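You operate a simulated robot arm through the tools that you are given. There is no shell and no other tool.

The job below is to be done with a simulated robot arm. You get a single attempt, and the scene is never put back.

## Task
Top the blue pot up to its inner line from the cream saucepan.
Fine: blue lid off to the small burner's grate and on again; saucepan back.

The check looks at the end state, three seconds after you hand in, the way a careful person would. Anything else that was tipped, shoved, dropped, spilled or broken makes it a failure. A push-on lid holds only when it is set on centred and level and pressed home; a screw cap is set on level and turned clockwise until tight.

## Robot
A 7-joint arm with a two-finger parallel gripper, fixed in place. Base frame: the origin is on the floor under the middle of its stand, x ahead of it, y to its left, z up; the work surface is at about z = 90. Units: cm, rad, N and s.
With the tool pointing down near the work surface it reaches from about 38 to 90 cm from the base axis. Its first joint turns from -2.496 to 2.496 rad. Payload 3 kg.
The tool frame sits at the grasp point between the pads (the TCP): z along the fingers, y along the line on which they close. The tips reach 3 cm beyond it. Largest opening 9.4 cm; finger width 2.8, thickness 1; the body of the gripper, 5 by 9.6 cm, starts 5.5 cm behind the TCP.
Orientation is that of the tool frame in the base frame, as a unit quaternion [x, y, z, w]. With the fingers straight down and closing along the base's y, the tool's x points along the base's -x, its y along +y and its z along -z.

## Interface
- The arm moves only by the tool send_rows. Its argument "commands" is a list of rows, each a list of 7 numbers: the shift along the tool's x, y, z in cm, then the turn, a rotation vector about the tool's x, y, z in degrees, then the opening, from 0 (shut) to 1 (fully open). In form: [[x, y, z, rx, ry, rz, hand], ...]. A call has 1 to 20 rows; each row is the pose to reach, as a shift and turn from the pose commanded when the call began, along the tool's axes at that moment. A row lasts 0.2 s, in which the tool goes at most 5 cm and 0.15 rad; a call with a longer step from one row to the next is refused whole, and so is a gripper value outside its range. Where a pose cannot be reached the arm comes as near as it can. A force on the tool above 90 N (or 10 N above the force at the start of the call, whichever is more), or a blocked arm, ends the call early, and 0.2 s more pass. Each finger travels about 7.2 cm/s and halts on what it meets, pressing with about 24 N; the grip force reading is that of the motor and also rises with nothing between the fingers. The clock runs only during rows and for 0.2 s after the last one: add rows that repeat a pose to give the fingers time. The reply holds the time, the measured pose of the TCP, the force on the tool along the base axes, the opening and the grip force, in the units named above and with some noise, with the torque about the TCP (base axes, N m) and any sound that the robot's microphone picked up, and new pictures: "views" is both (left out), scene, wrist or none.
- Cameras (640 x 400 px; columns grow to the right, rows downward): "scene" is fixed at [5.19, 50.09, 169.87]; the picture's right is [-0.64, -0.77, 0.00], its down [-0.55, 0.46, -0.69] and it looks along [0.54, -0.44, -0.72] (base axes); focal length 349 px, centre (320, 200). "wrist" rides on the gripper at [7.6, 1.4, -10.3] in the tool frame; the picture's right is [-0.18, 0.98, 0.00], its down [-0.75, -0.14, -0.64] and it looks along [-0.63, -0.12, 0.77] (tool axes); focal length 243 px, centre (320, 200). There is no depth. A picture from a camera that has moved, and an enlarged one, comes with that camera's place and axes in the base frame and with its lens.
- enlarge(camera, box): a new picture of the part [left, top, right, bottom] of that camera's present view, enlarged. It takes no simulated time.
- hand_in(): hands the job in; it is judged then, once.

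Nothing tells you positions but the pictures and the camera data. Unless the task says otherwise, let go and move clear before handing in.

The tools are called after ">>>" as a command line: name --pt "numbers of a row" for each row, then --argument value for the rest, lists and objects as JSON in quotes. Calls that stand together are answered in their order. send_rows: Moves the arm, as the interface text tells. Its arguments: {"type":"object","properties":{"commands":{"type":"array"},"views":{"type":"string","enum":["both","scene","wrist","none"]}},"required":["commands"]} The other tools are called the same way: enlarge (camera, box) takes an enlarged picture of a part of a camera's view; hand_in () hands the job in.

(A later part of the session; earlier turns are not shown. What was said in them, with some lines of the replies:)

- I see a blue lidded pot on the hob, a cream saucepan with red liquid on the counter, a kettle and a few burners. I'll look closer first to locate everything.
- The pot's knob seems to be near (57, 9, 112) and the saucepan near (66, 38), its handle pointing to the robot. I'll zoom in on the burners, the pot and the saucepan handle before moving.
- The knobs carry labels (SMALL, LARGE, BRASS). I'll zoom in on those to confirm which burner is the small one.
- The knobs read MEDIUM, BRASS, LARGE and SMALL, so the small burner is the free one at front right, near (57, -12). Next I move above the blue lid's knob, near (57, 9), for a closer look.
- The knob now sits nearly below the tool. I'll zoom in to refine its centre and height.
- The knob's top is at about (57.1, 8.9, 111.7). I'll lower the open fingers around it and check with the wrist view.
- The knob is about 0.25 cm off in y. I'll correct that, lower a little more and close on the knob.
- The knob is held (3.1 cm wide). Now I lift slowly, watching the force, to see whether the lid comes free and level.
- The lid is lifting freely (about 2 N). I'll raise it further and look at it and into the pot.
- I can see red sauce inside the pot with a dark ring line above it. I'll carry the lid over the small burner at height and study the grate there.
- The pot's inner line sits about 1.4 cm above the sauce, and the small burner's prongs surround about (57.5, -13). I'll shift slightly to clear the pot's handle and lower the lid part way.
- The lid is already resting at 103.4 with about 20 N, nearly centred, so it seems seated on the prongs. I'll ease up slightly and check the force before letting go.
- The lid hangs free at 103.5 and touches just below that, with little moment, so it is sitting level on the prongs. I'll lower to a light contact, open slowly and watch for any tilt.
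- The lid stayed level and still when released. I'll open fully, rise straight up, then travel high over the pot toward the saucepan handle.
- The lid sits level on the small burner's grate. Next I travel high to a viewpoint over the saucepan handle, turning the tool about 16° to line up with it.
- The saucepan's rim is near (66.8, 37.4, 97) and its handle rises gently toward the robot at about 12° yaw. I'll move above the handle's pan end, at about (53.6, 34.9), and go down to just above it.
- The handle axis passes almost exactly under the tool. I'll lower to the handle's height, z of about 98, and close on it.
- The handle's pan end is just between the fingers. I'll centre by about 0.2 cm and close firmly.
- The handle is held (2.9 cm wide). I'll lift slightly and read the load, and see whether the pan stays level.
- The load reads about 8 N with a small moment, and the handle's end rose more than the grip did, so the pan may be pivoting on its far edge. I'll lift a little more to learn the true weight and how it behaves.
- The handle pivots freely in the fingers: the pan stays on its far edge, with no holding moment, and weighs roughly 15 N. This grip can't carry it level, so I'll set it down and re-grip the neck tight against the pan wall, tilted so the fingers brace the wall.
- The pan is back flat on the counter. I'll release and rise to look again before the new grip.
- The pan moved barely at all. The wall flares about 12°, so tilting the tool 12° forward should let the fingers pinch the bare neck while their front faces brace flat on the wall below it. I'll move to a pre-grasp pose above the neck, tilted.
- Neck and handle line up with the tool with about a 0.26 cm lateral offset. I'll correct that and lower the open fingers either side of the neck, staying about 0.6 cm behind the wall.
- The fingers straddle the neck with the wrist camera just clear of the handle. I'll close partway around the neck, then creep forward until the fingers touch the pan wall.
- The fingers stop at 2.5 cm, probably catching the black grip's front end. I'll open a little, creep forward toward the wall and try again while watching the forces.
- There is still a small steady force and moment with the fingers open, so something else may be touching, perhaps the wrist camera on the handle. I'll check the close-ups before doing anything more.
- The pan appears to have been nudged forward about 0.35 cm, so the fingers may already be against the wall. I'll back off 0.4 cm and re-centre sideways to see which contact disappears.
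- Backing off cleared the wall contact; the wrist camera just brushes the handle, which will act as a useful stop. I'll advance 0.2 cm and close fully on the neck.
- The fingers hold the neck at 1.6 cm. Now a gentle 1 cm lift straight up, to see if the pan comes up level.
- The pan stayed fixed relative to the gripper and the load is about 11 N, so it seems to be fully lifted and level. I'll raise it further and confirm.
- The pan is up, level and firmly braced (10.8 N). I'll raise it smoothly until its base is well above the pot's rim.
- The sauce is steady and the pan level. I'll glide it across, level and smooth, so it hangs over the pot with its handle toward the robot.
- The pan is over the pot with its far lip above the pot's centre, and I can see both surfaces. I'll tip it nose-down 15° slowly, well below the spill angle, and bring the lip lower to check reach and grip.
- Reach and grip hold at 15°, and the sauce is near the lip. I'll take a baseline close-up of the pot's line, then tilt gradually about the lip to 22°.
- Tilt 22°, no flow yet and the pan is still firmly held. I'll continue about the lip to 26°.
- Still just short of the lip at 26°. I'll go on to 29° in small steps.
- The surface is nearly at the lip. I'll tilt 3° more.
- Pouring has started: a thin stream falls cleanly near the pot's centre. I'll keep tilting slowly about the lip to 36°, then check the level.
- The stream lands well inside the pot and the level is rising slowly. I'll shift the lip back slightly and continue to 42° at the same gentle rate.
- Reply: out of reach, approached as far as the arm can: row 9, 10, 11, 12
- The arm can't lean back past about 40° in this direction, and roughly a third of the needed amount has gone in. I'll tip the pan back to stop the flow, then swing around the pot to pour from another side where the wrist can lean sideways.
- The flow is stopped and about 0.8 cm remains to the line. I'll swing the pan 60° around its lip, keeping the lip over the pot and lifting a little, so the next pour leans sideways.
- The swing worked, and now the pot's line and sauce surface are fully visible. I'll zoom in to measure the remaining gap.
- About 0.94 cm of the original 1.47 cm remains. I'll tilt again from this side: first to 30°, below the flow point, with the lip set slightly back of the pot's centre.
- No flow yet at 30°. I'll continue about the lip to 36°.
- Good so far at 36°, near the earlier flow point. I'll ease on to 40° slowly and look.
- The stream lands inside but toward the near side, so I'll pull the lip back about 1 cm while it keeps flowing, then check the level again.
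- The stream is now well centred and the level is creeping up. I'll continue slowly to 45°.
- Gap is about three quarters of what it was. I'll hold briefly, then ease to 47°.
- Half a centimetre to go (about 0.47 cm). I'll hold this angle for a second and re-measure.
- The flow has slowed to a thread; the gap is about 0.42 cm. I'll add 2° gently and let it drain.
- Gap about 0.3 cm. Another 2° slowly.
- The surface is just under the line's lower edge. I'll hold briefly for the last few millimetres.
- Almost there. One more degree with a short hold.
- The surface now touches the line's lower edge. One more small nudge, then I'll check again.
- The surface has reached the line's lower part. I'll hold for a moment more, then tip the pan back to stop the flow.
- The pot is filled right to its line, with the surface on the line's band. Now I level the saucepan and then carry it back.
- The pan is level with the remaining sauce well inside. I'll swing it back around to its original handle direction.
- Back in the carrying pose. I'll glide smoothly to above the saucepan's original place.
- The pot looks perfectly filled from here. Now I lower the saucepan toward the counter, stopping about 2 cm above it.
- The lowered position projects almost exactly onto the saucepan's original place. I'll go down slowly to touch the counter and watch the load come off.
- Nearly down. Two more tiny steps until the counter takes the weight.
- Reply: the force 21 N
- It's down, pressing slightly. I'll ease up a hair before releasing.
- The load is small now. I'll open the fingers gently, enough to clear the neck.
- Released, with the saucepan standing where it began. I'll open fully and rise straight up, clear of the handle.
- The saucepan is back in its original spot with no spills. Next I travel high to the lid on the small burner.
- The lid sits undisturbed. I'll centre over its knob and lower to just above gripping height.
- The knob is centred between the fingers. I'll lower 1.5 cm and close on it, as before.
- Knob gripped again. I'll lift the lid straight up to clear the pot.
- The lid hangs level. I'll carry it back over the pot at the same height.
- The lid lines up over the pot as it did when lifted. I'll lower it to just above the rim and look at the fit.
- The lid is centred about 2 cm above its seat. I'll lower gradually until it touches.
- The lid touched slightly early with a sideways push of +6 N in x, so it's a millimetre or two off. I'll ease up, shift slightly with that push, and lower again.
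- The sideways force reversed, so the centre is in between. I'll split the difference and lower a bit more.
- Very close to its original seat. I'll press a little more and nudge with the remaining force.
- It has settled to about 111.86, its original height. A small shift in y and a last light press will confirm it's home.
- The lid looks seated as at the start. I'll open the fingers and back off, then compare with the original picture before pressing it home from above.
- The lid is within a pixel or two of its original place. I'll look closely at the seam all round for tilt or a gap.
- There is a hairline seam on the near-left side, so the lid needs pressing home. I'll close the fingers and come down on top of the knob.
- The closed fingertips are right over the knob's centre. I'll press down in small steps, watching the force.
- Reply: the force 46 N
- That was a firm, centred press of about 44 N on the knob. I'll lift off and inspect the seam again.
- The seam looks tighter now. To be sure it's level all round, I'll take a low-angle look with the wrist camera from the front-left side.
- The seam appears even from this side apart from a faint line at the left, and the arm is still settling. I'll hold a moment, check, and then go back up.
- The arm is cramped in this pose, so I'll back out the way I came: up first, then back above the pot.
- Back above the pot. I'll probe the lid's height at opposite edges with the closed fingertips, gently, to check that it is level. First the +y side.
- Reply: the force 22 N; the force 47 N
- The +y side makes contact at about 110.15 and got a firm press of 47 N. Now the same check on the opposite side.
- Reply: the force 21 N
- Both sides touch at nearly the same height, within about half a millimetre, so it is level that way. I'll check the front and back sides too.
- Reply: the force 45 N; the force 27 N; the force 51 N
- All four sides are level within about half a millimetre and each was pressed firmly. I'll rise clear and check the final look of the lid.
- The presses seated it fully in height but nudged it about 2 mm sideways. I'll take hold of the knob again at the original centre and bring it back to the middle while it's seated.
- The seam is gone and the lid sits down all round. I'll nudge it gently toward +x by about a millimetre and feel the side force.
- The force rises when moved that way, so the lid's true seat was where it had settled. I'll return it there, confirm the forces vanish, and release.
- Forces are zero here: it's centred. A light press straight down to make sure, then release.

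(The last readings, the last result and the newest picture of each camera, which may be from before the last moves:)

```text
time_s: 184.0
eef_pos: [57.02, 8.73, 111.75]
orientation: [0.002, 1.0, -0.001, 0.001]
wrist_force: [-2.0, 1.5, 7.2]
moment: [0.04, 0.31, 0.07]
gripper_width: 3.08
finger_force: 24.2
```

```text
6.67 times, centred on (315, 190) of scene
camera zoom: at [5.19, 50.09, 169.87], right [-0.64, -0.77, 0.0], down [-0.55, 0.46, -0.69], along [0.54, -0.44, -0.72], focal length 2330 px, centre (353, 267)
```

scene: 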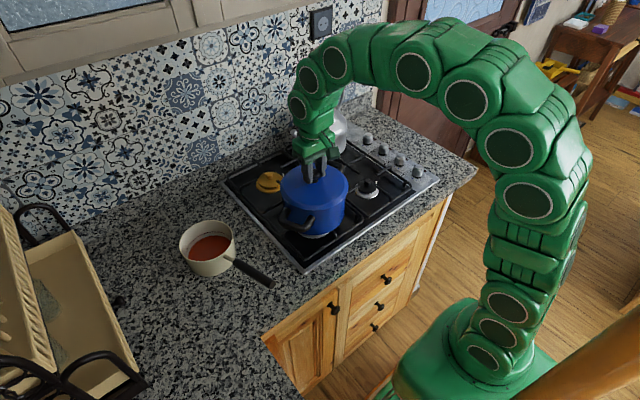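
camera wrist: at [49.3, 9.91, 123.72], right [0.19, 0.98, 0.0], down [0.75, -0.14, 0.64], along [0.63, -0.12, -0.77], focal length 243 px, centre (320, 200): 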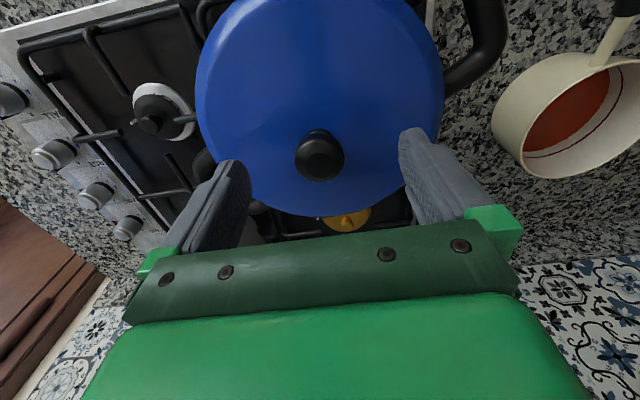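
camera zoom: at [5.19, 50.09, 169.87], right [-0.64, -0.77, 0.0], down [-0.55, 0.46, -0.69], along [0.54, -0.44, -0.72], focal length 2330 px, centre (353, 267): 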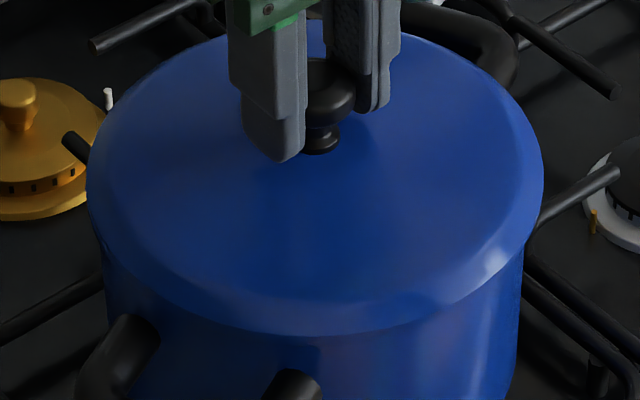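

The lid is closed with no visible seam. I'll release and rise, then give one last straight press on the knob top.

>>> send_rows --pt "0 0 -0.06 0 0 0 0.1" --pt "0 0 -0.06 0 0 0 0.36" --pt "0 0 -0.06 0 0 0 0.45" --pt "0 0 -0.06 0 0 0 0.6" --pt "0 0 -0.06 0 0 0 0.8" --pt "0 0 -0.06 0 0 0 0.8" --pt "0 0 -1 0 0 0 0.8" --pt "0 0 -3 0 0 0 0.8" --pt "0 0 -5 0 0 0 0.5" --pt "0 0 -5 0 0 0 0.2" --pt "0 0 -5 0 0 0 0" --pt "0 0 -5 0 0 0 0" --pt "0 0 -5 0 0 0 0"

>>> enlarge --camera "scene" --box '[275, 150, 355, 220]'

>>> enlarge --camera "wrist" --box '[220, 60, 420, 240]'

```text
time_s: 186.8
eef_pos: [57.22, 8.58, 116.61]
orientation: [0.001, 1.0, -0.001, 0.0]
wrist_force: [0.2, -0.1, 0.0]
moment: [0.0, -0.02, -0.01]
gripper_width: 0.0
finger_force: 24.5
camera wrist: at [49.45, 9.96, 126.9], right [0.19, 0.98, 0.0], down [0.75, -0.14, 0.64], along [0.63, -0.12, -0.77], focal length 243 px, centre (320, 200)
```

scene: 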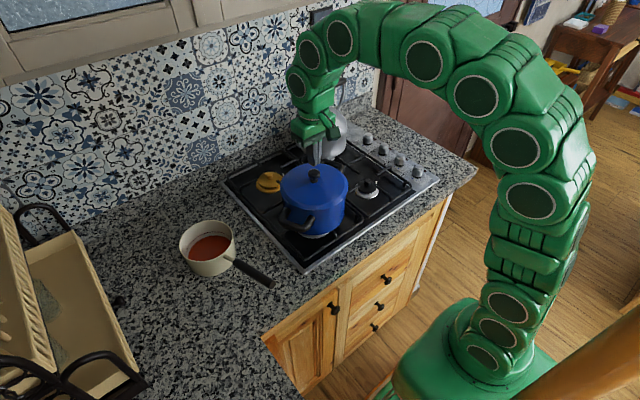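
wrist: 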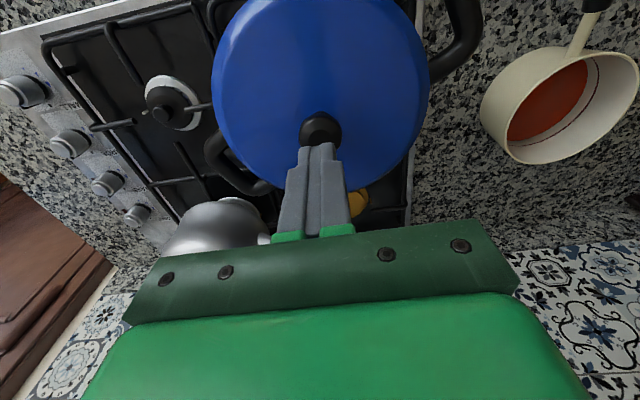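

```text
5.71 times, centred on (315, 185) of scene
camera zoom: at [5.19, 50.09, 169.87], right [-0.64, -0.77, 0.0], down [-0.55, 0.46, -0.69], along [0.54, -0.44, -0.72], focal length 1997 px, centre (349, 286)
```

zoom: 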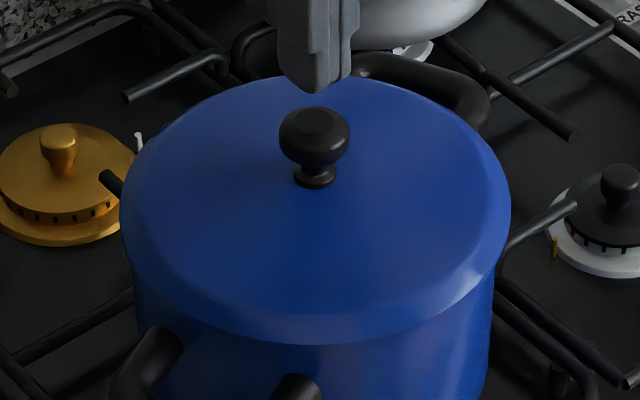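

```text
2.22 times, centred on (320, 150) of wrist
camera zoom: at [49.45, 9.96, 126.9], right [0.19, 0.98, 0.0], down [0.75, -0.14, 0.64], along [0.63, -0.12, -0.77], focal length 539 px, centre (320, 311)
```

zoom: 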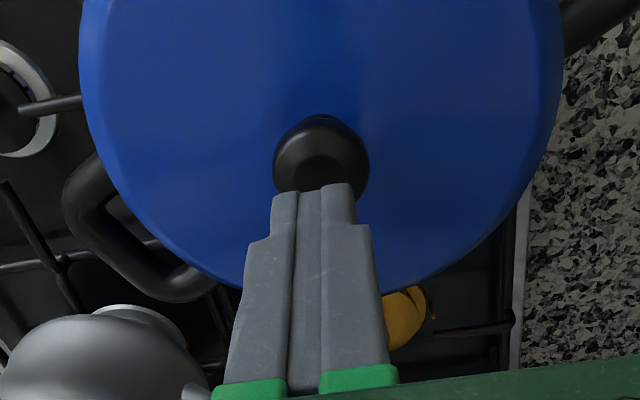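

The knob projects exactly where it was at the start, in both position and height. One last light vertical press on the knob to make sure it's home.

>>> send_rows --pt "0 0 1 0 0 0 0" --pt "0 0 1.8 0 0 0 0" --pt "0 0 2.3 0 0 0 0" --pt "0 0 2.45 0 0 0 0" --pt "0 0 2.45 0 0 0 0" --views "none"

>>> send_rows --pt "0 0 0.1 0 0 0 0" --pt "0 0 0.1 0 0 0 0" --views "none"

```text
time_s: 188.0
eef_pos: [57.26, 8.64, 114.22]
orientation: [0.0, 1.0, -0.001, 0.0]
wrist_force: [-0.6, -0.2, 0.5]
moment: [-0.01, -0.02, -0.02]
gripper_width: 0.0
finger_force: 24.0
```

```text
time_s: 188.6
eef_pos: [57.19, 8.68, 114.11]
orientation: [0.002, 1.0, -0.001, 0.001]
wrist_force: [-0.1, -1.8, 11.1]
moment: [-0.03, 0.08, -0.02]
gripper_width: 0.0
finger_force: 23.5
```

>>> send_rows --pt "0 0 0.08 0 0 0 0" --pt "0 0 0.12 0 0 0 0" --pt "0 0 0.12 0 0 0 0" --views "none"

```text
time_s: 189.4
eef_pos: [57.03, 8.72, 114.03]
orientation: [0.001, 1.0, -0.001, 0.002]
wrist_force: [-7.0, -5.0, 68.0]
moment: [-0.17, 0.44, -0.06]
gripper_width: 0.0
finger_force: 23.6
```

A stiff 68 N response means it's fully home. I'll lift away and take a final look.

>>> send_rows --pt "0 0 -0.3 0 0 0 0" --pt "0 0 -1.5 0 0 0 0" --pt "0 0 -4 0 0 0 0" --pt "1 0 -7 0 0 0 0.3" --pt "2.5 1 -10 0 0 0 0.6" --pt "4.5 2.5 -13 0 0 0 1" --pt "6.5 4.5 -16 0 0 0 1" --pt "7.5 5.4 -18 0 0 0 1" --pt "7.5 5.4 -18 0 0 0 1"

>>> enlarge --camera "scene" --box '[275, 150, 355, 220]'

>>> enlarge --camera "scene" --box '[150, 130, 430, 300]'

>>> enlarge --camera "wrist" --box '[100, 0, 560, 240]'

```text
time_s: 191.4
eef_pos: [49.62, 14.16, 131.92]
orientation: [0.0, 1.0, -0.001, 0.0]
wrist_force: [0.3, 0.5, 0.6]
moment: [0.04, 0.04, -0.02]
gripper_width: 9.42
finger_force: 0.0
camera wrist: at [42.01, 15.28, 142.27], right [0.19, 0.98, 0.0], down [0.75, -0.14, 0.64], along [0.63, -0.12, -0.77], focal length 243 px, centre (320, 200)
```

scene: 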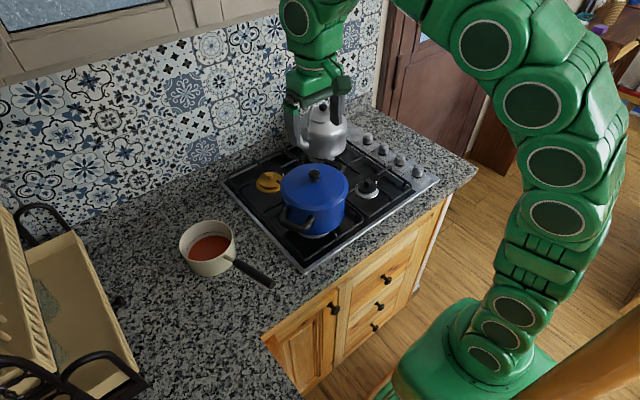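
wrist: 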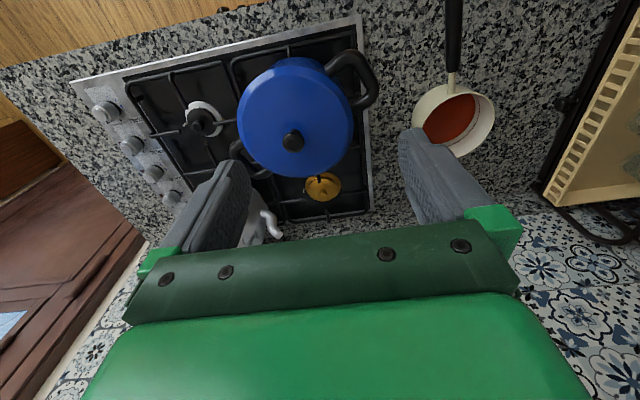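

```text
5.71 times, centred on (315, 185) of scene
camera zoom: at [5.19, 50.09, 169.87], right [-0.64, -0.77, 0.0], down [-0.55, 0.46, -0.69], along [0.54, -0.44, -0.72], focal length 1997 px, centre (349, 286)
```

zoom: 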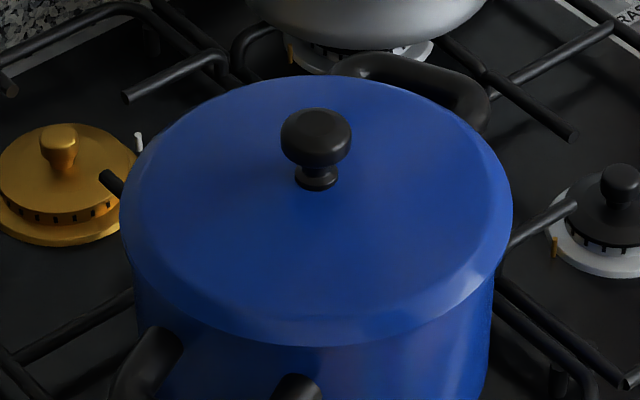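

```text
2.29 times, centred on (290, 215) of scene
camera zoom: at [5.19, 50.09, 169.87], right [-0.64, -0.77, 0.0], down [-0.55, 0.46, -0.69], along [0.54, -0.44, -0.72], focal length 799 px, centre (389, 166)
```

zoom: 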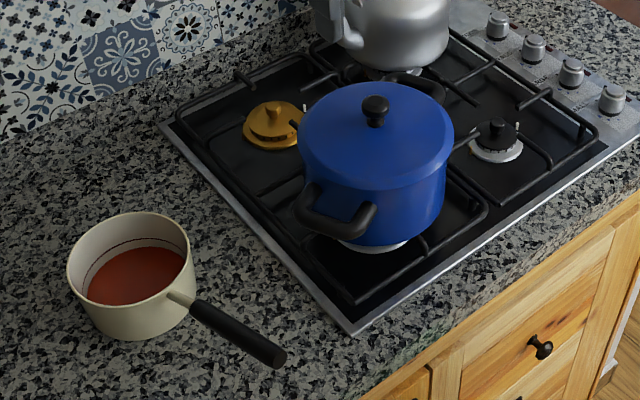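

```text
1.39 times, centred on (330, 120) of wrist
camera zoom: at [42.01, 15.28, 142.27], right [0.19, 0.98, 0.0], down [0.75, -0.14, 0.64], along [0.63, -0.12, -0.77], focal length 338 px, centre (306, 311)
```

zoom: 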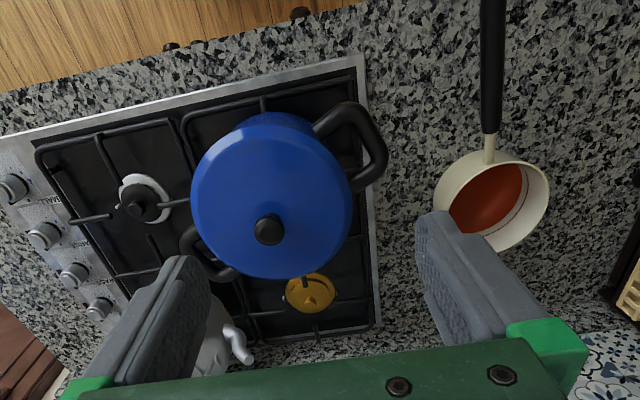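

The lid is seated and level, the saucepan is back in its place with its handle as before, I see no drips on the hob or counter, and the arm is clear. I'm handing in.

>>> hand_in

```text
The job is handed in.
```

The blue pot is filled to its inner line, its lid is back on, and the cream saucepan is back where it started. I saw no drips on the hob or counter, and I handed the job in with the arm clear.

- **Level:** after the pour, the sauce surface sat on the dark line inside the pot.
- **Lid:** it went to the small burner's grate and back on. I pressed it down firmly at the centre and on all four sides; contact heights matched to within about a millimetre, and no seam shows.
- **Saucepan:** it stands within a few millimetres of its original spot, turned about a degree at most, with the leftover sauce in it. I had to re-grip it tight against the wall, because it pivoted freely when held by the handle alone.
- **Pot:** it may have shifted by up to about 2 mm while I was seating the lid.
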